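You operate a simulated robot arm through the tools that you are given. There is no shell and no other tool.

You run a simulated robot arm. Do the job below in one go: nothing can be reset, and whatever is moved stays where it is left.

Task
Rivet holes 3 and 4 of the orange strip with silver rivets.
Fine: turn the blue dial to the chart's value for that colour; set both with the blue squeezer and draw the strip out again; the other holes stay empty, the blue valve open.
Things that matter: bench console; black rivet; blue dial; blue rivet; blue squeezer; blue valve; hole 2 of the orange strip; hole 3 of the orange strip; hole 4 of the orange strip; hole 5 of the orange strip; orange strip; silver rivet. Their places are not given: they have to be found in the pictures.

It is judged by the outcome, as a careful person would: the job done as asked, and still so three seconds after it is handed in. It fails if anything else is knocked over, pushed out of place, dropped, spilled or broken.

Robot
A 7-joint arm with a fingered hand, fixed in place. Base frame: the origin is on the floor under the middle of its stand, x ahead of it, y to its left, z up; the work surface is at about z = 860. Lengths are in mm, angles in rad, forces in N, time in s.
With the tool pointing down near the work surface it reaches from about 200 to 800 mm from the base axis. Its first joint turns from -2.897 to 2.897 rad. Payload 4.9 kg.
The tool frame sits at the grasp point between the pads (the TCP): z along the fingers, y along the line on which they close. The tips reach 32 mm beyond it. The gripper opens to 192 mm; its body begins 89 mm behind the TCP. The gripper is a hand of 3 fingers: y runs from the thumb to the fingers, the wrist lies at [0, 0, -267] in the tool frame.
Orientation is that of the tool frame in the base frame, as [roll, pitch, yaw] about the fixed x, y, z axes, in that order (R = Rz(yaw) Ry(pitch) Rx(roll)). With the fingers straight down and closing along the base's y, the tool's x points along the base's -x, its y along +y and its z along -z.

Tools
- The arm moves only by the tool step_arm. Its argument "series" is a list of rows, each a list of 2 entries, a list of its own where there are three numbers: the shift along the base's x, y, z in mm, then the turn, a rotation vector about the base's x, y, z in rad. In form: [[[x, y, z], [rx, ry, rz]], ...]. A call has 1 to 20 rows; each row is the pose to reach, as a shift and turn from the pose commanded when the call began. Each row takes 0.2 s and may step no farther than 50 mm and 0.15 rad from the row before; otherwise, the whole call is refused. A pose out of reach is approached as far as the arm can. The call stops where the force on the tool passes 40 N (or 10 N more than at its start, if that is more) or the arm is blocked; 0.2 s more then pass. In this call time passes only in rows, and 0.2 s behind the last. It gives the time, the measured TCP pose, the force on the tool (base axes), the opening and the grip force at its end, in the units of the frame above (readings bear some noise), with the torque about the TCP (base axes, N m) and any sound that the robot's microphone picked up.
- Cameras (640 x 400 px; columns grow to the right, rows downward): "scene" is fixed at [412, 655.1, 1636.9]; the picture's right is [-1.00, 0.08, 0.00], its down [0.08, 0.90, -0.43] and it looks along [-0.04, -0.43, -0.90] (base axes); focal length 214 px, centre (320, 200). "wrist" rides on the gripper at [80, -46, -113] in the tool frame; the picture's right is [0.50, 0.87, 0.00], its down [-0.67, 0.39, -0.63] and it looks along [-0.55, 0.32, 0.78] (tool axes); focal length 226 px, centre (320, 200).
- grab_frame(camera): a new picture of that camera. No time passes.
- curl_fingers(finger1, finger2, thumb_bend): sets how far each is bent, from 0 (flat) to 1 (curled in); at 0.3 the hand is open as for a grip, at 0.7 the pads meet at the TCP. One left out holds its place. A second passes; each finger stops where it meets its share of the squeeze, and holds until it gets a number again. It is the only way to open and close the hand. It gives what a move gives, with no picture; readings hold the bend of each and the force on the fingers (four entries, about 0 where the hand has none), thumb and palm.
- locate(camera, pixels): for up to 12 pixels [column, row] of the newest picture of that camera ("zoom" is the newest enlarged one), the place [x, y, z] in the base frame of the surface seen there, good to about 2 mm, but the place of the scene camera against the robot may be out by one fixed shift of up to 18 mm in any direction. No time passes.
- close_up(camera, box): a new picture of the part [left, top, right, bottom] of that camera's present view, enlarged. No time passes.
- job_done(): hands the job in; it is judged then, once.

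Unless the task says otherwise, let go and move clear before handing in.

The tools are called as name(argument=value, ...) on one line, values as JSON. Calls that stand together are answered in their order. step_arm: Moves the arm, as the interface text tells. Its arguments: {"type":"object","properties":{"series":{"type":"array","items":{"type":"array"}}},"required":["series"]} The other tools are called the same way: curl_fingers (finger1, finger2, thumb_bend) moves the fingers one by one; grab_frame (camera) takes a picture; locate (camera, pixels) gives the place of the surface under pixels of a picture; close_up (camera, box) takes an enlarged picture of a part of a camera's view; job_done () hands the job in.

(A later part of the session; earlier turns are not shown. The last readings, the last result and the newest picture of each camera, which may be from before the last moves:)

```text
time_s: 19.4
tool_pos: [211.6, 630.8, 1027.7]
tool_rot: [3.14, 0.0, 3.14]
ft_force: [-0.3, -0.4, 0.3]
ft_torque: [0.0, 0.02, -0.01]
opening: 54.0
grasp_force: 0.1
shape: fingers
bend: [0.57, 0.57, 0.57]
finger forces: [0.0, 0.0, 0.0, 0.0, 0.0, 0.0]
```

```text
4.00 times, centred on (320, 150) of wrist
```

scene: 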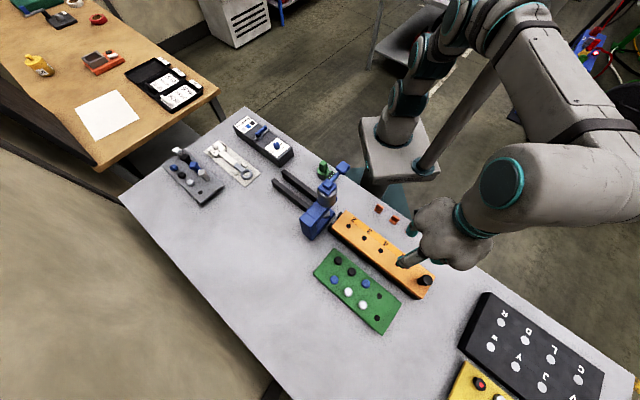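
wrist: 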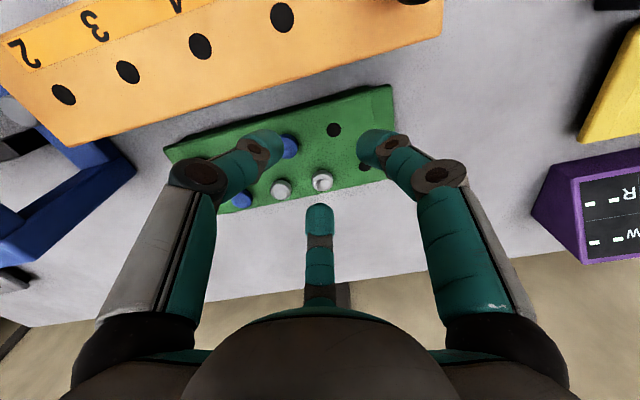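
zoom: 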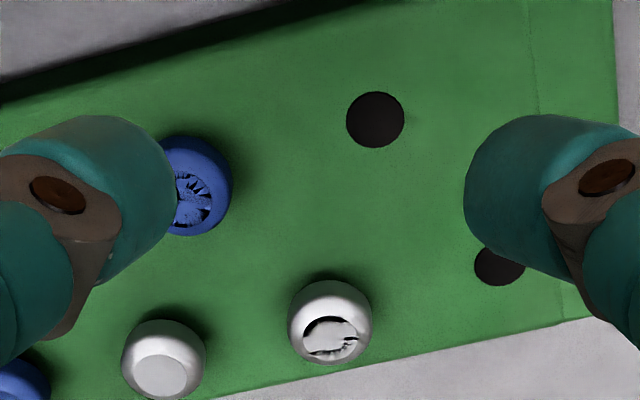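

The mark on silver 2 stays put with the view and looks like shading on the head. The tray holds exactly two silver rivets, so those are the pair to use. I'll measure both head centres more precisely.

locate(camera="zoom", pixels=[[332, 341], [332, 325], [332, 357], [316, 341], [348, 341], [163, 376], [163, 362], [163, 390], [148, 376], [178, 376], [376, 119], [500, 268]])

locate(camera="wrist", pixels=[[64, 95], [128, 72], [200, 46], [281, 17], [64, 89], [64, 101], [128, 66], [128, 78], [200, 40], [200, 52], [192, 46], [208, 46]])

```text
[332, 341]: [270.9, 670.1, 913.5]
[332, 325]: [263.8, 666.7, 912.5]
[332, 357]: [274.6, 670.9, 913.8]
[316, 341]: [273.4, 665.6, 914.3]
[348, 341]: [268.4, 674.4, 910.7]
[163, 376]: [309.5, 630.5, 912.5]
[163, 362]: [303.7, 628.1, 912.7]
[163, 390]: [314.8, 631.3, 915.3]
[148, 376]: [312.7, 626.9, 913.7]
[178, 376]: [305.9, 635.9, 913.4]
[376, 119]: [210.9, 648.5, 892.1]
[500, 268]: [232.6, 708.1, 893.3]
```

```text
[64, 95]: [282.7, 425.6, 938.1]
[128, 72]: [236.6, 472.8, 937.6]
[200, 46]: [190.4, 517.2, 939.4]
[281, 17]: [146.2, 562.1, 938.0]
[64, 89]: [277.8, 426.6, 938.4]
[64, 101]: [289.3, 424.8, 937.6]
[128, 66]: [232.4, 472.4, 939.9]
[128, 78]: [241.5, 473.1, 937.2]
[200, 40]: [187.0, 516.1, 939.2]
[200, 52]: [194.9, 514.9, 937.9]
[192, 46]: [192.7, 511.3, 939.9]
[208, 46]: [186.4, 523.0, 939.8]
```

Silver 1 is at (309.5, 630.3) and silver 2 at (270.3, 669.5), with tops at z = 913. I'll start with silver 2 and turn +0.26 rad so the fingers fall between neighbouring rivets, moving above it.

step_arm(series=[[[20, 13, -10], [0, 0, 0.09]], [[40, 26, -25], [0, 0, 0.18]], [[58.7, 38.7, -45], [0, 0, 0.26]], [[58.7, 38.7, -60], [0, 0, 0.26]]])

curl_fingers(finger1=0.61, finger2=0.61, thumb_bend=0.61)

close_up(camera="wrist", box=[240, 120, 400, 220])

close_up(camera="scene", box=[300, 210, 440, 340])

```text
time_s: 20.4
tool_pos: [268.4, 669.7, 965.9]
tool_rot: [3.142, -0.001, -2.879]
ft_force: [0.5, -0.4, -0.3]
ft_torque: [0.03, 0.01, -0.05]
opening: 54.0
grasp_force: 0.0
shape: fingers
bend: [0.57, 0.57, 0.57]
finger forces: [0.0, 0.1, 0.0, 0.1, 0.0, 0.0]
```

```text
time_s: 21.4
tool_pos: [268.8, 669.8, 967.8]
tool_rot: [-3.141, 0.0, -2.882]
ft_force: [0.2, 0.9, 0.4]
ft_torque: [0.01, -0.02, 0.02]
opening: 38.1
grasp_force: 0.0
shape: fingers
bend: [0.61, 0.61, 0.61]
finger forces: [0.1, 0.0, 0.1, 0.1, 0.1, 0.0]
```

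```text
4.00 times, centred on (320, 170) of wrist
```

zoom: 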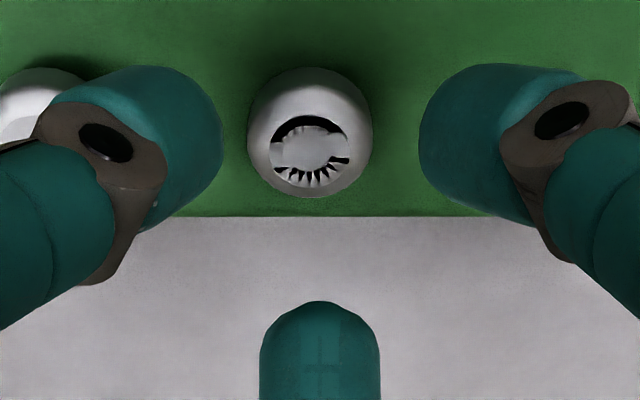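

```text
3.08 times, centred on (370, 275) of scene
```

zoom: 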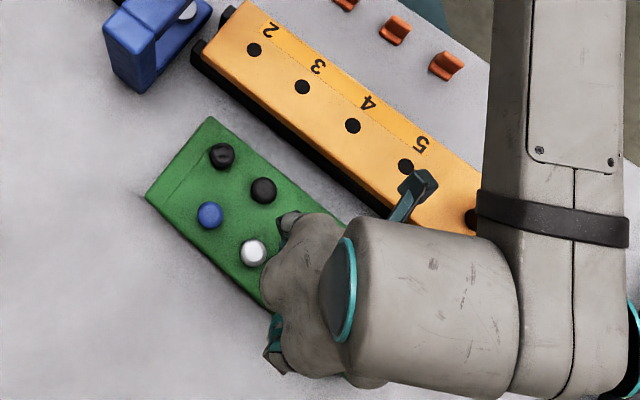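

The rivet head is centred within about 1 mm of the tool axis. I'll descend to just above the tray surface and close on the head.

step_arm(series=[[[1, -0.8, -15], [0, 0, 0]], [[1, -0.8, -26], [0, 0, 0]], [[1, -0.8, -31], [0, 0, 0]], [[1, -0.8, -34], [0, 0, 0]]])

close_up(camera="wrist", box=[240, 120, 400, 220])

```text
time_s: 22.4
tool_pos: [268.6, 668.0, 934.0]
tool_rot: [-3.142, -0.001, -2.883]
ft_force: [-0.7, 0.5, 0.8]
ft_torque: [0.01, 0.03, 0.01]
opening: 38.2
grasp_force: 0.7
shape: fingers
bend: [0.61, 0.61, 0.61]
finger forces: [0.3, 0.0, 0.1, 0.0, 0.0, 0.0]
```

```text
4.00 times, centred on (320, 170) of wrist
```

zoom: 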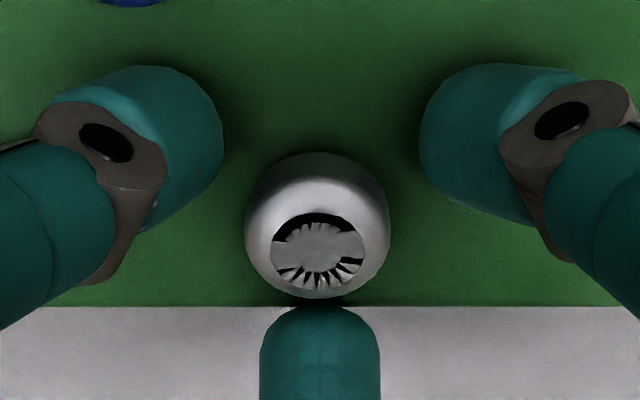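

The fingers straddle the head evenly. Closing to grip it.

curl_fingers(finger1=0.65, finger2=0.65, thumb_bend=0.65)

close_up(camera="wrist", box=[240, 120, 400, 220])

```text
time_s: 23.4
tool_pos: [268.1, 668.6, 932.1]
tool_rot: [3.141, 0.001, -2.88]
ft_force: [0.0, -0.1, 0.2]
ft_torque: [-0.01, 0.06, -0.01]
opening: 23.3
grasp_force: 0.9
shape: fingers
bend: [0.64, 0.64, 0.65]
finger forces: [0.3, 0.7, 0.1, 0.1, 0.7, 0.0]
```

```text
4.00 times, centred on (320, 170) of wrist
```

zoom: 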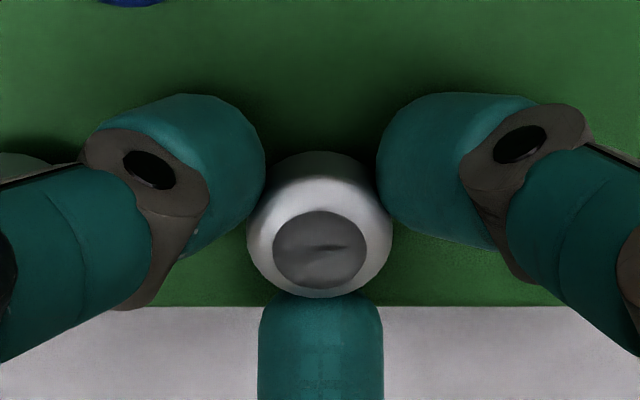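

The pattern vanished under the changed shading, so it was only a rendering artefact. I'll tighten and lift straight up.

curl_fingers(finger1=0.69, finger2=0.69, thumb_bend=0.69)

step_arm(series=[[[0, 0, 8], [0, 0, 0]], [[0, 0, 20], [0, 0, 0]], [[0, 0, 35], [0, 0, 0]], [[0, 0, 55], [0, 0, 0]], [[0, 0, 80], [0, 0, 0]]])

close_up(camera="wrist", box=[240, 120, 400, 220])

close_up(camera="scene", box=[320, 230, 440, 340])

```text
time_s: 24.4
tool_pos: [267.9, 667.2, 933.0]
tool_rot: [-3.141, 0.001, -2.881]
ft_force: [0.4, 0.0, -0.5]
ft_torque: [0.03, 0.02, 0.01]
opening: 20.8
grasp_force: 8.4
shape: fingers
bend: [0.65, 0.65, 0.66]
finger forces: [4.9, 5.3, 0.1, 0.1, 5.9, 0.0]
```

```text
time_s: 25.6
tool_pos: [268.0, 668.4, 1013.2]
tool_rot: [-3.14, 0.0, -2.882]
ft_force: [-0.3, 0.0, -1.0]
ft_torque: [0.02, -0.05, -0.01]
opening: 20.8
grasp_force: 7.9
shape: fingers
bend: [0.65, 0.65, 0.66]
finger forces: [5.0, 5.2, 0.1, 0.1, 5.9, 0.0]
```

```text
4.00 times, centred on (320, 170) of wrist
```

zoom: 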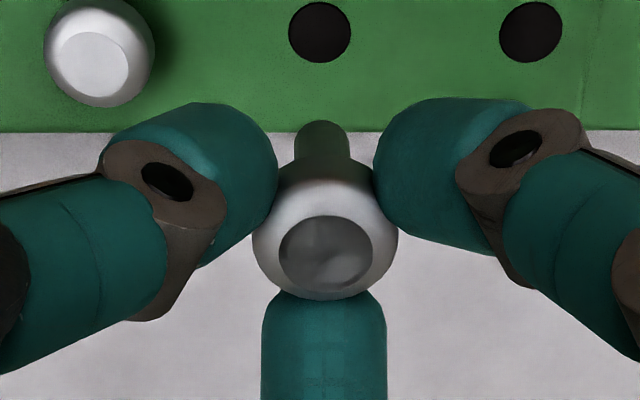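

```text
3.64 times, centred on (380, 285) of scene
```

zoom: 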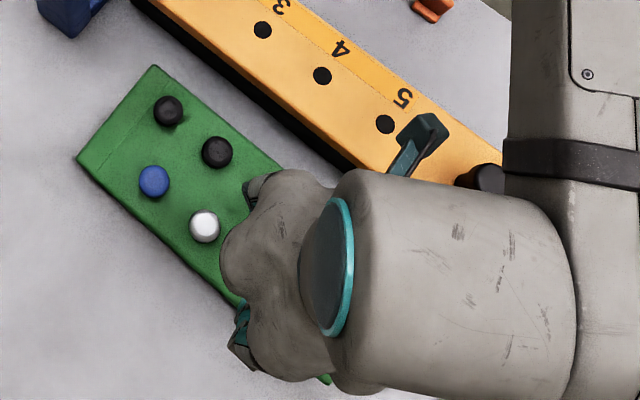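

The rivet is held with its shank pointing straight down (seen at (320,140)). I'll locate head and shank relative to the tool, then head for hole 3.

locate(camera="zoom", pixels=[[320, 128], [320, 150], [300, 140], [340, 140], [325, 252], [285, 252], [365, 252], [325, 220], [325, 285], [320, 175]])

```text
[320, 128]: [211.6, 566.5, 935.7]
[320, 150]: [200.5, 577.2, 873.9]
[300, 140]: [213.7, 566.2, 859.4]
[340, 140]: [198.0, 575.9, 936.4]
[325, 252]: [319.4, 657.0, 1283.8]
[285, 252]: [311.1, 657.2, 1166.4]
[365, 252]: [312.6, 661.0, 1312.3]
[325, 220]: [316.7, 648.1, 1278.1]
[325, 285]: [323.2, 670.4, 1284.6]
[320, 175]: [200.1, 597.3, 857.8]
```

That read the newer scene enlargement, so I'll retake the wrist one and locate again.

close_up(camera="wrist", box=[240, 120, 400, 220])

locate(camera="zoom", pixels=[[320, 128], [320, 145], [303, 140], [338, 140], [325, 252], [285, 252], [365, 252], [325, 220], [325, 285], [320, 165]])

```text
4.00 times, centred on (320, 170) of wrist
```

zoom: 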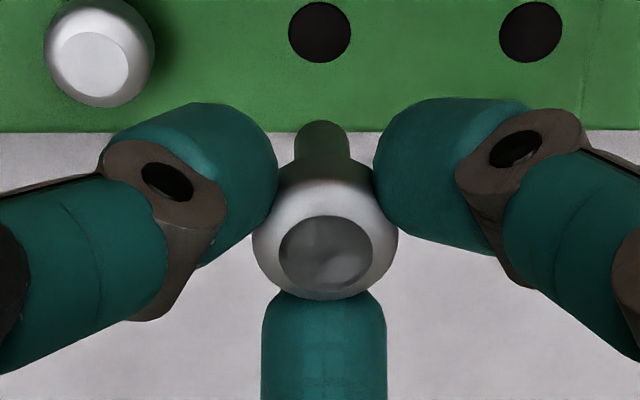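

```text
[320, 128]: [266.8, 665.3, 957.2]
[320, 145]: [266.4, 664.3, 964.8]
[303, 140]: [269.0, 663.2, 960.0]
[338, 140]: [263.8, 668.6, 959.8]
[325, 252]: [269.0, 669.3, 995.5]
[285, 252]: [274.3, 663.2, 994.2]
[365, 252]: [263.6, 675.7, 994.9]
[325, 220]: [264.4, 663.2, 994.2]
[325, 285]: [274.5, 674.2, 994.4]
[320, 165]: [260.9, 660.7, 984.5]
```

The rivet's head top is 18.5 mm below the TCP and the shank ends about 57 mm below. The shank is about 11 mm thick against holes of about 17 mm, leaving a few mm of clearance. Keeping this orientation, I'll carry it above hole 3.

step_arm(series=[[[-6, -35, 10], [0, 0, 0]], [[-12, -75, 15], [0, 0, 0]], [[-18, -115, 15], [0, 0, 0]], [[-25, -155, 15], [0, 0, 0]], [[-31, -190, 10], [0, 0, 0]], [[-32.5, -197, 5], [0, 0, 0]]])

close_up(camera="wrist", box=[240, 80, 400, 180])

close_up(camera="scene", box=[310, 170, 450, 300])

```text
time_s: 27.0
tool_pos: [236.5, 471.3, 1018.3]
tool_rot: [-3.141, 0.0, -2.882]
ft_force: [-1.1, 0.6, -0.2]
ft_torque: [0.02, 0.03, -0.03]
opening: 21.0
grasp_force: 7.7
shape: fingers
bend: [0.65, 0.65, 0.66]
finger forces: [4.9, 5.2, 0.0, 0.1, 5.8, 0.1]
```

```text
4.00 times, centred on (320, 130) of wrist
```

zoom: 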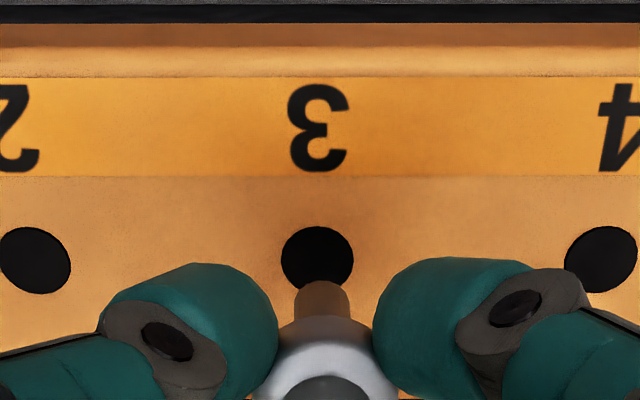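

```text
3.08 times, centred on (380, 235) of scene
```

zoom: 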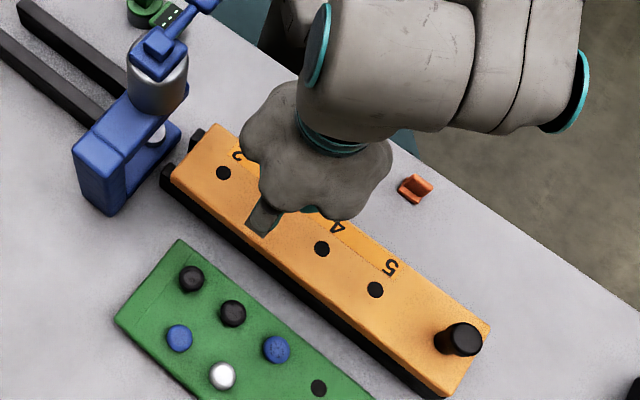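

In this strip-aligned view hole 3 is at (317,258) and the shank at (322,280). Back-projected, the shank is about 1 mm off along the strip, so I'll correct that and lower in stages.

step_arm(series=[[[0.8, -0.8, -8], [0, 0, 0]], [[0.8, -0.8, -16], [0, 0, 0]], [[0.8, -0.8, -22], [0, 0, 0]], [[0.8, -0.8, -27], [0, 0, 0]]])

close_up(camera="wrist", box=[240, 100, 400, 200])

```text
time_s: 28.0
tool_pos: [235.9, 470.0, 990.7]
tool_rot: [3.141, 0.0, -2.881]
ft_force: [0.6, -0.1, -0.2]
ft_torque: [0.02, 0.0, 0.01]
opening: 20.6
grasp_force: 8.4
shape: fingers
bend: [0.65, 0.65, 0.66]
finger forces: [4.9, 5.3, 0.0, 0.1, 5.9, 0.1]
```

```text
4.00 times, centred on (320, 150) of wrist
```

zoom: 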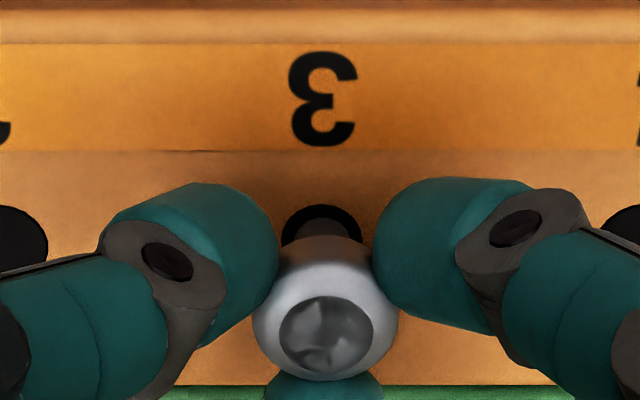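

The shank sits centred inside hole 3 with no contact force. Lowering until the head seats.

step_arm(series=[[[0, 0, -6], [0, 0, 0]], [[0, 0, -10], [0, 0, 0]], [[0, 0, -12], [0, 0, 0]], [[0, 0, -13.5], [0, 0, 0]]])

close_up(camera="wrist", box=[240, 100, 400, 200])

```text
time_s: 29.0
tool_pos: [235.9, 469.4, 978.0]
tool_rot: [-3.141, -0.001, -2.882]
ft_force: [-0.4, -0.6, 1.9]
ft_torque: [0.0, -0.05, 0.07]
opening: 20.6
grasp_force: 8.2
shape: fingers
bend: [0.65, 0.65, 0.66]
finger forces: [5.1, 5.5, 0.0, 0.0, 6.3, 0.1]
```

```text
4.00 times, centred on (320, 150) of wrist
```

zoom: 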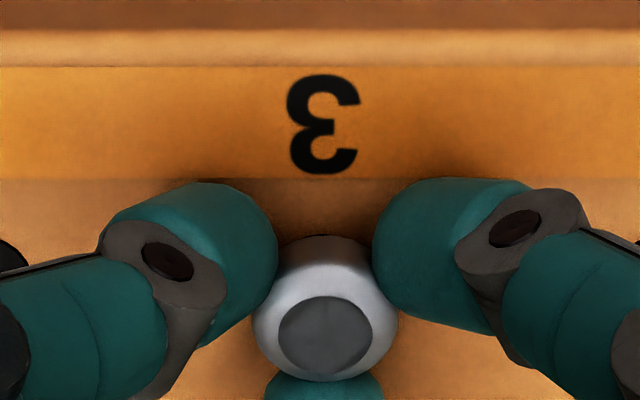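

A light 2 N contact shows the head is seating. I'll open slightly, lift a touch, then open further and clear.

curl_fingers(finger1=0.625, finger2=0.625, thumb_bend=0.625)

step_arm(series=[[[0, 0, 3], [0, 0, 0]]])

curl_fingers(finger1=0.59, finger2=0.59, thumb_bend=0.59)

close_up(camera="wrist", box=[240, 100, 400, 200])

```text
time_s: 30.0
tool_pos: [236.4, 469.0, 977.6]
tool_rot: [3.141, 0.0, -2.882]
ft_force: [0.0, 0.5, 1.4]
ft_torque: [0.0, -0.02, 0.0]
opening: 33.0
grasp_force: 0.8
shape: fingers
bend: [0.62, 0.62, 0.62]
finger forces: [0.1, 0.2, 0.1, 0.0, 0.0, 0.0]
```

```text
time_s: 30.4
tool_pos: [237.8, 470.0, 980.6]
tool_rot: [-3.141, 0.0, -2.881]
ft_force: [0.3, 0.7, -0.8]
ft_torque: [0.02, 0.01, 0.01]
opening: 33.2
grasp_force: 0.1
shape: fingers
bend: [0.62, 0.62, 0.62]
finger forces: [0.0, 0.0, 0.0, 0.0, 0.0, 0.0]
```

```text
time_s: 31.4
tool_pos: [236.6, 469.4, 980.2]
tool_rot: [-3.14, 0.0, -2.884]
ft_force: [0.0, 0.0, -0.1]
ft_torque: [0.03, 0.02, 0.02]
opening: 45.8
grasp_force: 0.0
shape: fingers
bend: [0.59, 0.59, 0.59]
finger forces: [0.1, 0.0, 0.0, 0.0, 0.0, 0.0]
```

```text
4.00 times, centred on (320, 150) of wrist
```

zoom: 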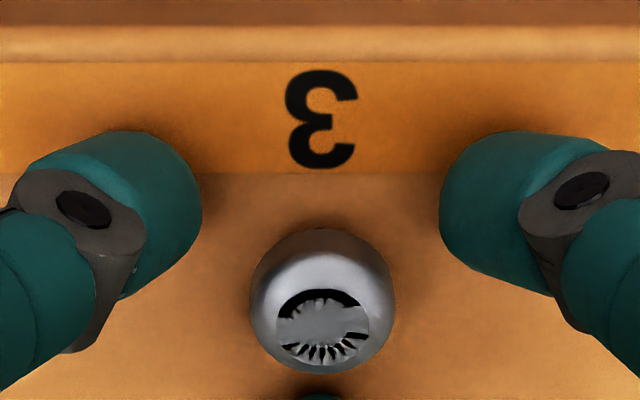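

The first rivet is seated in hole 3. Now I'll lift clear and go to silver 1, targeting about (306.5, 629.3) based on where silver 2 was gripped.

step_arm(series=[[[0, 0, 20], [0, 0, 0]], [[0, 0, 50], [0, 0, 0]], [[16, 37, 55], [0, 0, 0]], [[34, 78, 55], [0, 0, 0]], [[52, 119, 50], [0, 0, 0]], [[66, 151, 30], [0, 0, 0]], [[69.9, 159.9, 5], [0, 0, 0]], [[69.9, 159.9, -13], [0, 0, 0]]])

curl_fingers(finger1=0.61, finger2=0.61, thumb_bend=0.61)

close_up(camera="wrist", box=[240, 120, 400, 220])

close_up(camera="scene", box=[310, 190, 450, 320])

```text
time_s: 33.2
tool_pos: [306.0, 632.2, 966.5]
tool_rot: [-3.14, 0.001, -2.881]
ft_force: [0.2, -0.2, -0.5]
ft_torque: [0.01, -0.02, -0.01]
opening: 45.6
grasp_force: 0.1
shape: fingers
bend: [0.59, 0.59, 0.59]
finger forces: [0.0, 0.0, 0.0, 0.1, 0.0, 0.0]
```

```text
time_s: 34.2
tool_pos: [304.9, 630.6, 966.9]
tool_rot: [-3.141, 0.001, -2.881]
ft_force: [0.4, 0.3, -0.6]
ft_torque: [0.01, -0.02, 0.01]
opening: 38.3
grasp_force: 0.0
shape: fingers
bend: [0.61, 0.61, 0.61]
finger forces: [0.1, 0.0, 0.1, 0.0, 0.0, 0.1]
```

```text
4.00 times, centred on (320, 170) of wrist
```

zoom: 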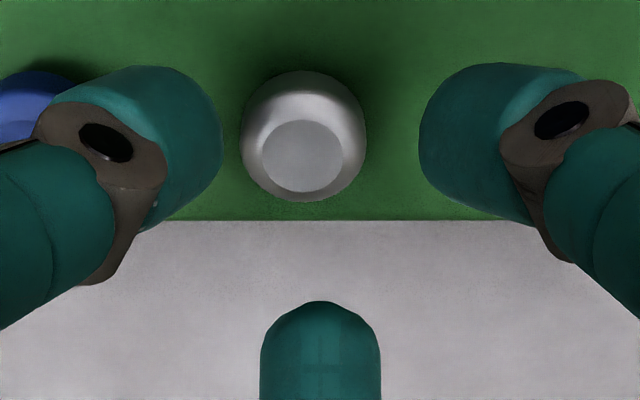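

```text
3.08 times, centred on (380, 255) of scene
```

zoom: 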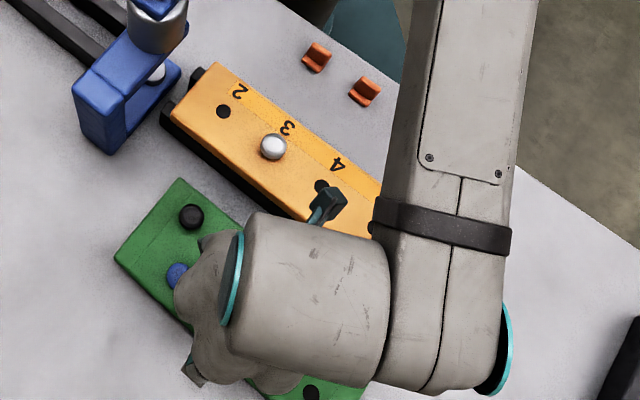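

The rivet head is about 3 mm off along the strip direction in this view. I'll correct by (2, -2) mm and descend.

step_arm(series=[[[2.1, -2.1, -10], [0, 0, 0]], [[2.1, -2.1, -22], [0, 0, 0]], [[2.1, -2.1, -30], [0, 0, 0]], [[2.1, -2.1, -33.5], [0, 0, 0]]])

close_up(camera="wrist", box=[240, 120, 400, 220])

```text
time_s: 35.2
tool_pos: [309.6, 628.5, 933.1]
tool_rot: [-3.141, -0.001, -2.881]
ft_force: [0.5, 0.2, -0.3]
ft_torque: [0.0, -0.03, -0.04]
opening: 38.6
grasp_force: 0.0
shape: fingers
bend: [0.61, 0.61, 0.61]
finger forces: [0.0, 0.0, 0.0, 0.0, 0.1, 0.1]
```

```text
4.00 times, centred on (320, 170) of wrist
```

zoom: 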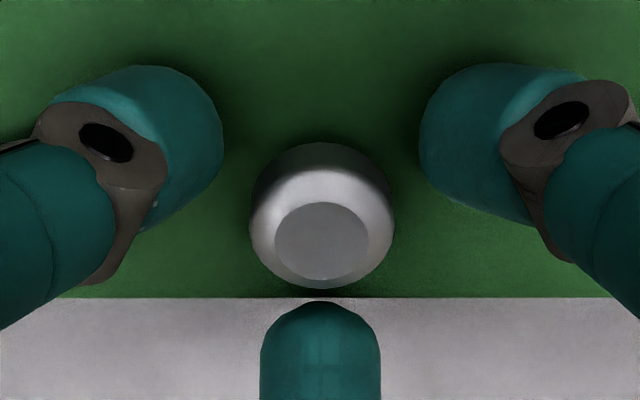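

The head is well centred between the fingers with no contact. I'll grip it and lift it out.

curl_fingers(finger1=0.65, finger2=0.65, thumb_bend=0.65)

curl_fingers(finger1=0.69, finger2=0.69, thumb_bend=0.69)

step_arm(series=[[[0, 0, 8], [0, 0, 0]], [[0, 0, 20], [0, 0, 0]], [[0, 0, 35], [0, 0, 0]], [[0, 0, 55], [0, 0, 0]], [[0, 0, 85], [0, 0, 0]]])

close_up(camera="wrist", box=[240, 120, 400, 220])

```text
time_s: 36.2
tool_pos: [309.1, 627.5, 934.3]
tool_rot: [-3.141, 0.0, -2.882]
ft_force: [0.3, 0.3, 0.1]
ft_torque: [-0.02, -0.03, -0.01]
opening: 24.0
grasp_force: 1.0
shape: fingers
bend: [0.64, 0.64, 0.65]
finger forces: [0.7, 0.7, 0.0, 0.0, 0.6, 0.0]
```

```text
time_s: 37.2
tool_pos: [309.0, 628.2, 934.9]
tool_rot: [3.141, -0.003, -2.881]
ft_force: [-0.1, -0.4, -0.5]
ft_torque: [0.01, 0.03, 0.0]
opening: 21.2
grasp_force: 8.2
shape: fingers
bend: [0.65, 0.65, 0.66]
finger forces: [5.2, 5.0, 0.1, 0.0, 5.8, 0.0]
```

```text
time_s: 38.4
tool_pos: [310.7, 628.2, 1018.3]
tool_rot: [-3.14, 0.001, -2.883]
ft_force: [-0.1, 0.6, -0.7]
ft_torque: [-0.01, 0.02, 0.02]
opening: 21.2
grasp_force: 7.8
shape: fingers
bend: [0.65, 0.65, 0.66]
finger forces: [5.2, 5.0, 0.1, 0.1, 5.8, 0.0]
```

```text
4.00 times, centred on (320, 170) of wrist
```

zoom: 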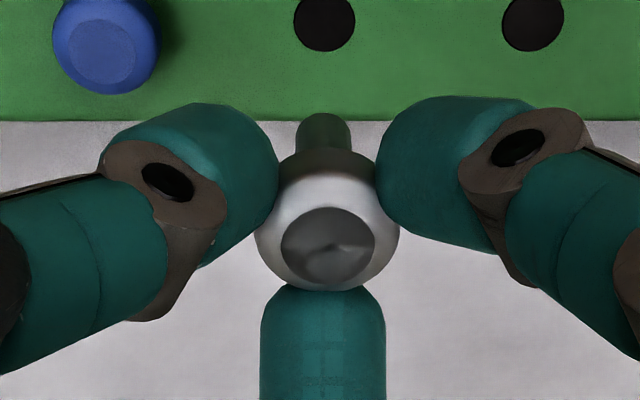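

The second silver rivet is held, shank down. Carrying it above hole 4 at about (191, 515).

step_arm(series=[[[-22, -21, 10], [0, 0, 0]], [[-50, -47, 12], [0, 0, 0]], [[-80, -75, 12], [0, 0, 0]], [[-105, -99, 8], [0, 0, 0]], [[-119.5, -113, 0], [0, 0, 0]]])

close_up(camera="wrist", box=[240, 80, 400, 180])

```text
time_s: 39.6
tool_pos: [188.1, 514.6, 1020.1]
tool_rot: [3.141, 0.001, -2.881]
ft_force: [0.4, 1.2, -0.7]
ft_torque: [-0.01, -0.06, 0.03]
opening: 20.9
grasp_force: 7.9
shape: fingers
bend: [0.65, 0.65, 0.66]
finger forces: [5.2, 5.1, 0.0, 0.0, 5.8, 0.0]
```

```text
4.00 times, centred on (320, 130) of wrist
```

zoom: 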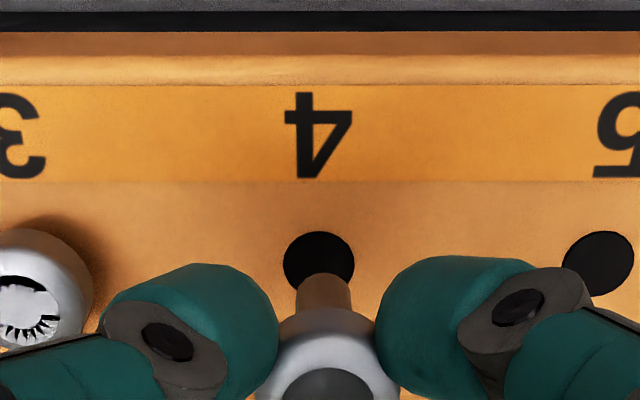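

Hole 4 is at (318,265) and the shank at (324,273). I'll shift (2.3, 0.6) mm to align and lower part-way into the hole.

step_arm(series=[[[2.3, 0.6, -6], [0, 0, 0]], [[2.3, 0.6, -14], [0, 0, 0]], [[2.3, 0.6, -20], [0, 0, 0]], [[2.3, 0.6, -25], [0, 0, 0]]])

close_up(camera="wrist", box=[240, 100, 400, 200])

```text
time_s: 40.6
tool_pos: [192.5, 516.2, 993.6]
tool_rot: [3.142, -0.001, -2.88]
ft_force: [-0.1, -0.6, -0.9]
ft_torque: [0.0, -0.02, 0.0]
opening: 21.1
grasp_force: 8.2
shape: fingers
bend: [0.65, 0.65, 0.66]
finger forces: [5.2, 5.0, 0.0, 0.1, 5.8, 0.0]
```

```text
4.00 times, centred on (320, 150) of wrist
```

zoom: 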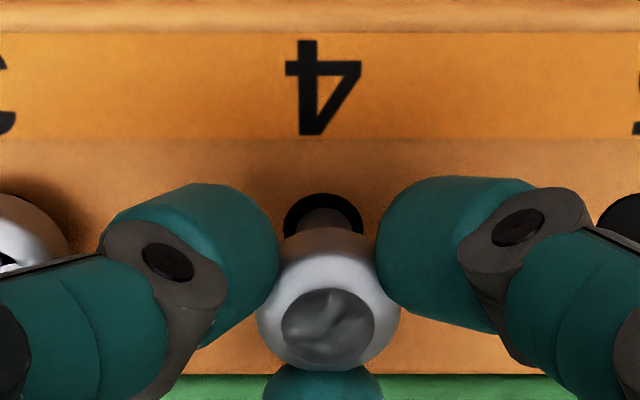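

The shank is inside hole 4, centred, with no force. Lowering to seat it.

step_arm(series=[[[0, 0, -6], [0, 0, 0]], [[0, 0, -10], [0, 0, 0]], [[0, 0, -12], [0, 0, 0]], [[0, 0, -13.5], [0, 0, 0]]])

close_up(camera="wrist", box=[240, 100, 400, 200])

```text
time_s: 41.6
tool_pos: [190.8, 514.5, 980.2]
tool_rot: [3.141, -0.001, -2.882]
ft_force: [-0.5, 0.1, -0.1]
ft_torque: [-0.04, -0.01, -0.01]
opening: 21.3
grasp_force: 7.6
shape: fingers
bend: [0.65, 0.65, 0.66]
finger forces: [5.1, 5.2, 0.0, 0.0, 5.8, 0.0]
```

```text
4.00 times, centred on (320, 150) of wrist
```

zoom: 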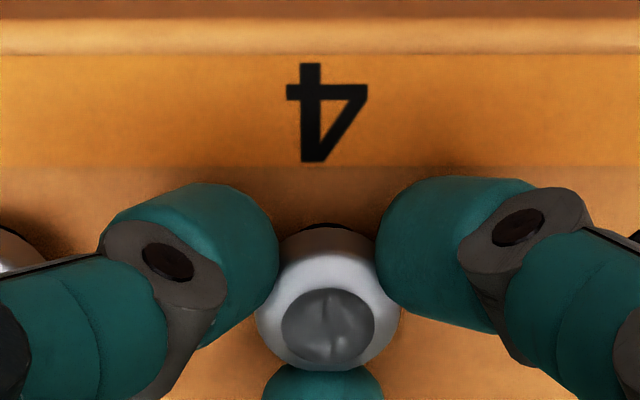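

No contact force yet, so the head is still slightly above the strip. I'll lower a couple more mm until it seats.

step_arm(series=[[[0, 0, -1], [0, 0, 0]], [[0, 0, -2], [0, 0, 0]]])

close_up(camera="wrist", box=[240, 100, 400, 200])

```text
time_s: 42.2
tool_pos: [192.8, 514.9, 979.6]
tool_rot: [-3.141, 0.0, -2.882]
ft_force: [-0.6, -0.4, 4.3]
ft_torque: [-0.03, -0.04, 0.02]
opening: 20.8
grasp_force: 9.2
shape: fingers
bend: [0.65, 0.65, 0.66]
finger forces: [5.6, 5.4, 0.1, 0.0, 6.8, 0.0]
```

```text
4.00 times, centred on (320, 150) of wrist
```

zoom: 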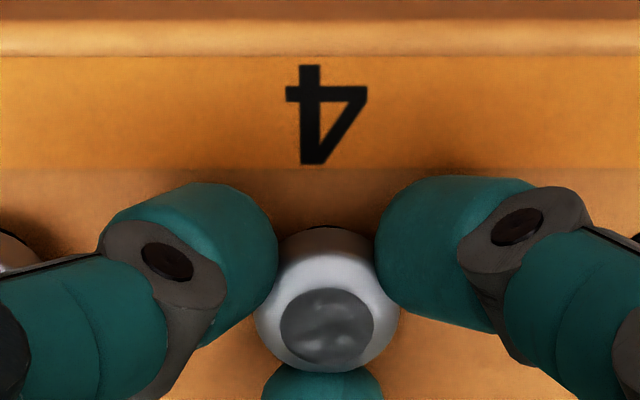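

The 4 N upward force shows the head is seated. I'll release it gently and lift clear.

curl_fingers(finger1=0.625, finger2=0.625, thumb_bend=0.625)

step_arm(series=[[[0, 0, 3], [0, 0, 0]]])

curl_fingers(finger1=0.59, finger2=0.59, thumb_bend=0.59)

step_arm(series=[[[0, 0, 20], [0, 0, 0]], [[0, 0, 50], [0, 0, 0]], [[0, 0, 90], [0, 0, 0]], [[0, 0, 130], [0, 0, 0]]])

grab_frame(camera="wrist")

grab_frame(camera="scene")

```text
time_s: 43.2
tool_pos: [193.5, 516.0, 979.0]
tool_rot: [-3.141, 0.0, -2.882]
ft_force: [-0.2, 0.6, 0.3]
ft_torque: [0.01, -0.02, 0.02]
opening: 33.0
grasp_force: 0.1
shape: fingers
bend: [0.62, 0.62, 0.62]
finger forces: [0.1, 0.1, 0.1, 0.0, 0.1, 0.0]
```

```text
time_s: 43.6
tool_pos: [191.7, 516.0, 982.2]
tool_rot: [3.141, 0.0, -2.881]
ft_force: [0.1, -0.6, -0.1]
ft_torque: [-0.01, 0.0, 0.01]
opening: 32.8
grasp_force: 0.2
shape: fingers
bend: [0.62, 0.62, 0.62]
finger forces: [0.0, 0.0, 0.1, 0.1, 0.0, 0.0]
```

```text
time_s: 44.6
tool_pos: [192.7, 515.7, 981.9]
tool_rot: [-3.141, -0.001, -2.882]
ft_force: [-0.3, 0.3, -1.0]
ft_torque: [0.01, -0.02, 0.0]
opening: 45.4
grasp_force: 0.0
shape: fingers
bend: [0.59, 0.59, 0.59]
finger forces: [0.0, 0.1, 0.0, 0.0, 0.0, 0.0]
```

```text
time_s: 45.6
tool_pos: [191.9, 516.5, 1110.8]
tool_rot: [-3.141, 0.001, -2.88]
ft_force: [0.1, -0.1, -1.1]
ft_torque: [0.02, -0.02, 0.03]
opening: 45.9
grasp_force: 0.1
shape: fingers
bend: [0.59, 0.59, 0.59]
finger forces: [0.0, 0.0, 0.1, 0.0, 0.0, 0.1]
```

```text
taken
```

wrist: 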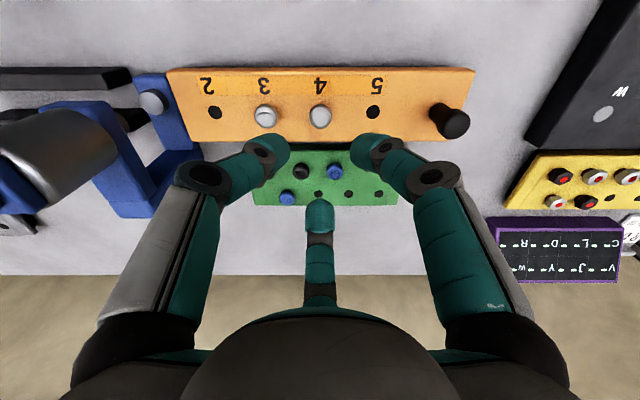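

```text
taken
```

scene: 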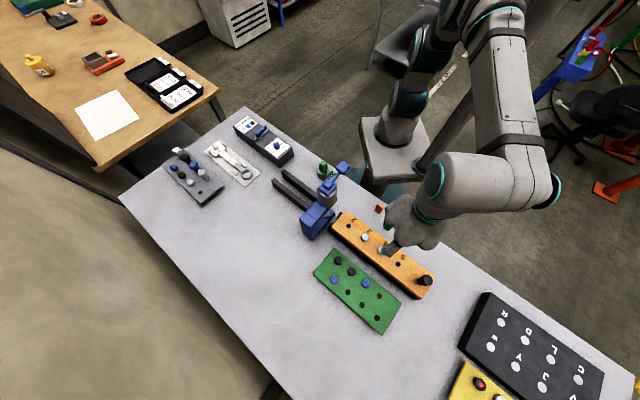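

Both silver rivets are in holes 3 and 4. Now I need the squeezer's ram and anvil position and its lever geometry, so I'll take enlarged views of it.

close_up(camera="wrist", box=[0, 50, 240, 220])

locate(camera="zoom", pixels=[[412, 135], [440, 155], [405, 110], [385, 65], [440, 230], [330, 340], [380, 330], [230, 200], [300, 130], [60, 300], [370, 205], [290, 90]])

close_up(camera="scene", box=[290, 150, 370, 250])

locate(camera="zoom", pixels=[[437, 80], [395, 55], [465, 70], [380, 130], [330, 160], [320, 250], [345, 290], [230, 300], [275, 230], [250, 340], [330, 200], [385, 215]])

```text
2.35 times, centred on (120, 135) of wrist
```

zoom: 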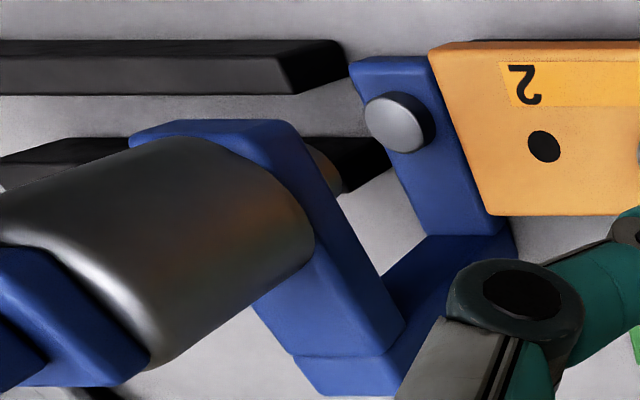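

```text
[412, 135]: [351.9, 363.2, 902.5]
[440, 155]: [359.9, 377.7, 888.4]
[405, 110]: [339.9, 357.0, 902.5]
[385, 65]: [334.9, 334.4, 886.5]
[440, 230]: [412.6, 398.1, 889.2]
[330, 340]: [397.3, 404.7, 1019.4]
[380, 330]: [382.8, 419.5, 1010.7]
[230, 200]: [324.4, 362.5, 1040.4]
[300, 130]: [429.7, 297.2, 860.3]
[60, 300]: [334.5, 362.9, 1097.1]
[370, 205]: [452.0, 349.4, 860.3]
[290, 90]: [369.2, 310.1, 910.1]
```

```text
4.00 times, centred on (330, 200) of scene
```

zoom: 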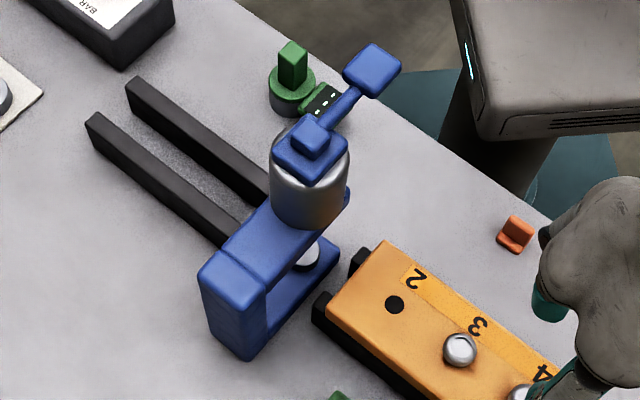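

```text
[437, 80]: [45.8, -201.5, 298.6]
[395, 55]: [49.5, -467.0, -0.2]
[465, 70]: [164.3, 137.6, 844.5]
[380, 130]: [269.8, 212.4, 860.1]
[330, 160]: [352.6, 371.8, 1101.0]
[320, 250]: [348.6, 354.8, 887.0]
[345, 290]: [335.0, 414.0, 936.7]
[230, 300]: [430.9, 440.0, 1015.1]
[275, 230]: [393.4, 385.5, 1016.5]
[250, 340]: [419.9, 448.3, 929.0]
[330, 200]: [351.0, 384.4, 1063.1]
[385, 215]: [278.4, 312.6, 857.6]
```

The anvil's top face is near (346, 361) at z ≈ 902, and the lever plate rises on the robot's side of the squeezer. I'll view the squeezer and lever from closer.

step_arm(series=[[[4, -20, 40], [0, 0, 0]], [[8, -45, 80], [0, 0, 0]], [[14, -80, 110], [0, 0, 0]], [[20, -120, 129], [0, 0, 0]], [[27, -165, 129], [0, 0, 0]], [[34, -210, 129], [0, 0, 0]], [[40, -250, 129], [0, 0, 0]], [[44, -283, 129], [0, 0, 0]]])

grab_frame(camera="wrist")

grab_frame(camera="scene")

```text
time_s: 47.4
tool_pos: [237.1, 231.1, 1239.9]
tool_rot: [-3.14, -0.001, -2.882]
ft_force: [0.1, -0.6, 0.2]
ft_torque: [-0.04, 0.0, 0.0]
opening: 45.8
grasp_force: 0.0
shape: fingers
bend: [0.59, 0.59, 0.59]
finger forces: [0.1, 0.1, 0.0, 0.0, 0.0, 0.1]
```

```text
taken
```

wrist: 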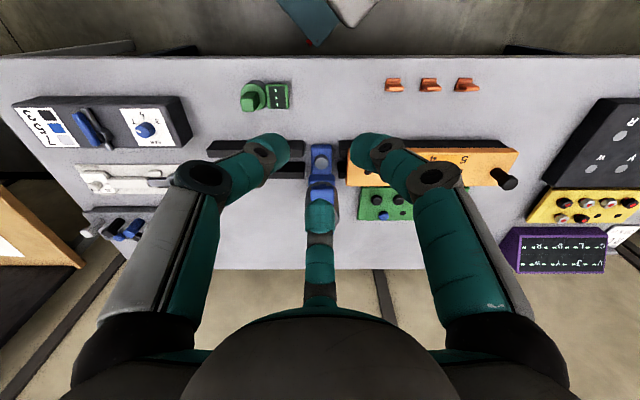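

```text
taken
```

scene: 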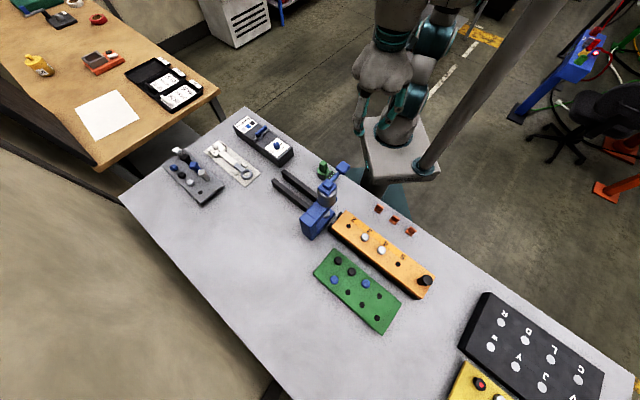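

close_up(camera="wrist", box=[270, 130, 370, 210])

locate(camera="zoom", pixels=[[320, 100], [285, 100], [355, 100], [320, 75], [320, 150], [320, 170], [320, 220], [320, 250], [310, 280], [270, 280], [380, 300]])

close_up(camera="scene", box=[295, 150, 365, 245])

locate(camera="zoom", pixels=[[393, 70], [370, 60], [410, 80], [345, 115], [325, 145], [305, 140], [300, 170], [335, 170], [320, 190], [315, 265], [240, 290], [300, 260]])

```text
5.00 times, centred on (320, 170) of wrist
```

zoom: 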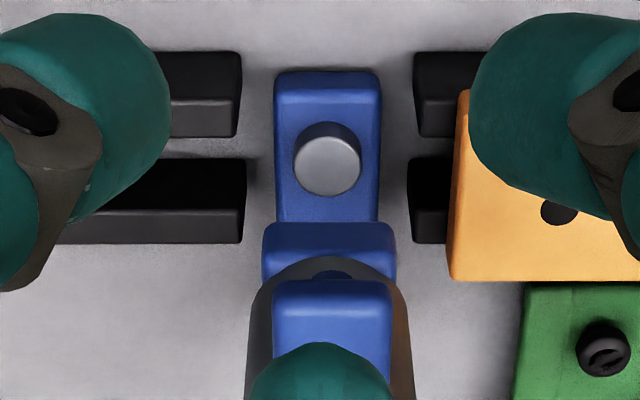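

```text
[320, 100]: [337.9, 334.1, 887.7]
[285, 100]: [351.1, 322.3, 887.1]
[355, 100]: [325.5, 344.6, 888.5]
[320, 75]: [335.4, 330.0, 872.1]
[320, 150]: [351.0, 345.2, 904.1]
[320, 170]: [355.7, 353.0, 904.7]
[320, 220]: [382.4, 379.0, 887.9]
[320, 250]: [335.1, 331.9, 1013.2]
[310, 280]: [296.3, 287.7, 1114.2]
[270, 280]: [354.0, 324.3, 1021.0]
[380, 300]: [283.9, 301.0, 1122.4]
```

```text
4.21 times, centred on (330, 198) of scene
```

zoom: 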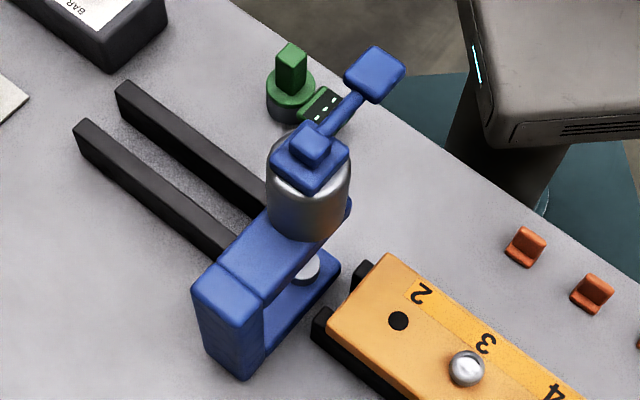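

```text
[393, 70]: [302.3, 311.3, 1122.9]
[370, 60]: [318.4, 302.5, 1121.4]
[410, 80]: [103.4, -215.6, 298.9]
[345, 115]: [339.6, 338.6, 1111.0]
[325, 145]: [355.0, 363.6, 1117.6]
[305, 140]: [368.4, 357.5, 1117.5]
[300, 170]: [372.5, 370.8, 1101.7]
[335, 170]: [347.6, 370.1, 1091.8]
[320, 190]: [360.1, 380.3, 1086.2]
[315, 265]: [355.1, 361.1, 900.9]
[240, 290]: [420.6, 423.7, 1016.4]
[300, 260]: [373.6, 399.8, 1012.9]
```

The anvil/ram centre works out to about (352.6, 352.4), so the holes must travel about 165 mm (hole 3) and 229 mm (hole 4) along (0.707, -0.707). Next I'll move above the strip's black handle to grip it.

step_arm(series=[[[-12, 40, 0], [0, 0, 0]], [[-26, 84, 0], [0, 0, 0]], [[-42, 128, 0], [0, 0, 0]], [[-58, 172, -3], [0, 0, 0]], [[-74, 214, -12], [0, 0, 0]], [[-90, 256, -25], [0, 0, 0]], [[-106, 294, -45], [0, 0, 0]], [[-122, 328, -70], [0, 0, 0]], [[-134, 354, -100], [0, 0, 0]], [[-142, 372, -130], [0, 0, 0]], [[-147, 381, -160], [0, 0, 0]]])

grab_frame(camera="wrist")

close_up(camera="wrist", box=[240, 100, 400, 200])

```text
time_s: 49.8
tool_pos: [91.6, 615.2, 1081.2]
tool_rot: [3.14, -0.001, -2.882]
ft_force: [-0.2, 0.4, 0.4]
ft_torque: [0.0, -0.02, 0.0]
opening: 45.7
grasp_force: 0.0
shape: fingers
bend: [0.59, 0.59, 0.59]
finger forces: [0.0, 0.1, 0.0, 0.1, 0.1, 0.0]
```

```text
taken
```

wrist: 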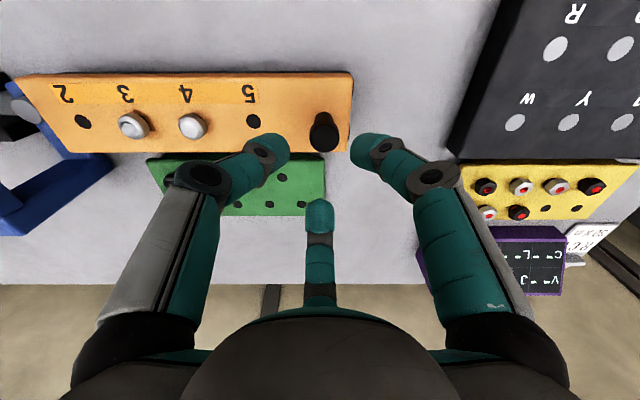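

```text
4.00 times, centred on (320, 150) of wrist
```

zoom: 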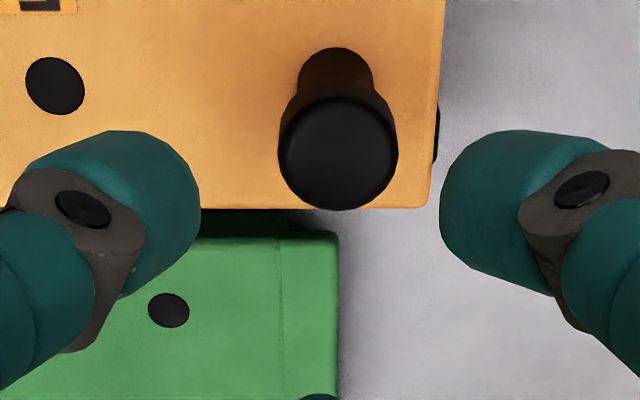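

The handle is in view, but the rivet in hole 3 looks slightly odd at (132,125). I'll check it before moving the strip.

close_up(camera="wrist", box=[100, 90, 240, 170])

close_up(camera="scene", box=[335, 205, 415, 275])

close_up(camera="wrist", box=[240, 100, 400, 200])

locate(camera="zoom", pixels=[[337, 155], [300, 155], [375, 155], [337, 120], [337, 190], [335, 70], [320, 70], [355, 70], [335, 52], [425, 195]])

```text
4.57 times, centred on (170, 130) of wrist
```

zoom: 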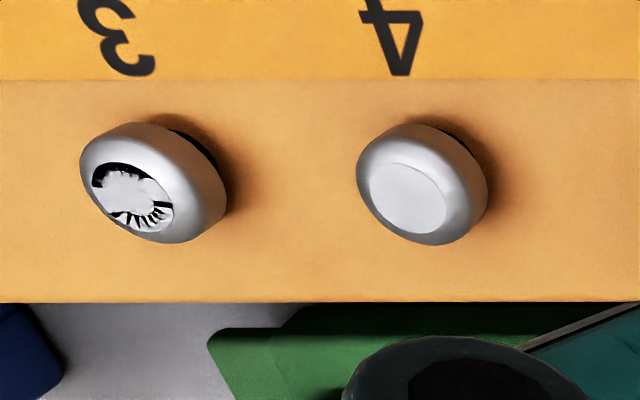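

```text
5.71 times, centred on (375, 240) of scene
```

zoom: 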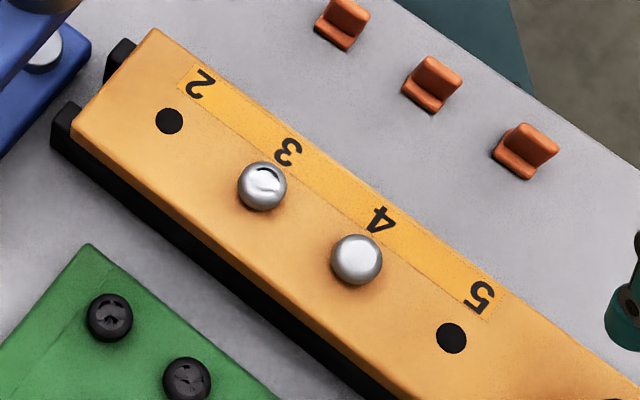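

```text
4.00 times, centred on (320, 150) of wrist
```

zoom: 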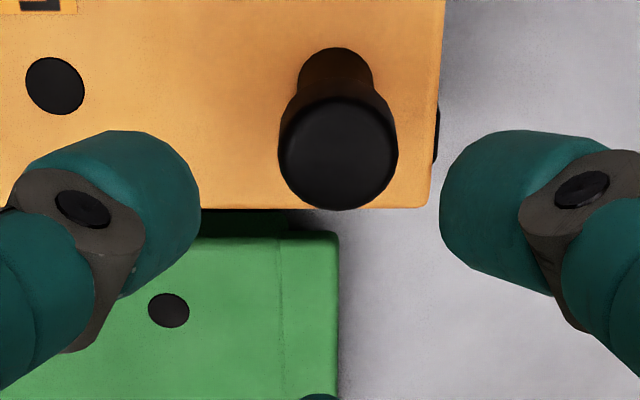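

```text
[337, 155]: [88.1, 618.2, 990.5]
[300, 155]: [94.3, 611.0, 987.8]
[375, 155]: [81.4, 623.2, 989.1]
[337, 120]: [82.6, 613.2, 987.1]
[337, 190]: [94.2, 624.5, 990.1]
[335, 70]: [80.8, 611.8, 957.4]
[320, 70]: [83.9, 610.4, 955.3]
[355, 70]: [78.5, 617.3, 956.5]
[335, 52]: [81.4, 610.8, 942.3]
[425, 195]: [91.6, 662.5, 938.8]
```

Both rivets are seated flush. The handle is centred at about (87.6, 617.6) with a 28 mm head topping out at z = 989. I'll centre over it and descend.

step_arm(series=[[[-4, 2.4, -20], [0, 0, 0]], [[-4, 2.4, -45], [0, 0, 0]], [[-4, 2.4, -65], [0, 0, 0]], [[-4, 2.4, -78], [0, 0, 0]], [[-4, 2.4, -85], [0, 0, 0]]])

close_up(camera="wrist", box=[240, 120, 400, 220])

```text
time_s: 51.0
tool_pos: [85.6, 616.6, 995.7]
tool_rot: [3.141, -0.001, -2.882]
ft_force: [-0.1, -0.6, 0.7]
ft_torque: [0.03, 0.01, -0.03]
opening: 45.6
grasp_force: 0.1
shape: fingers
bend: [0.59, 0.59, 0.59]
finger forces: [0.0, 0.1, 0.0, 0.0, 0.0, 0.1]
```

```text
4.00 times, centred on (320, 170) of wrist
```

zoom: 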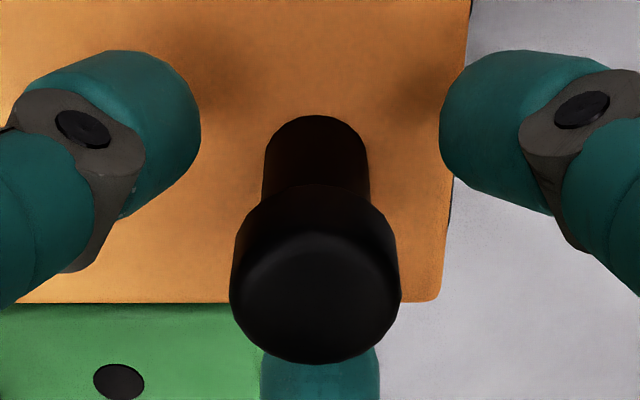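

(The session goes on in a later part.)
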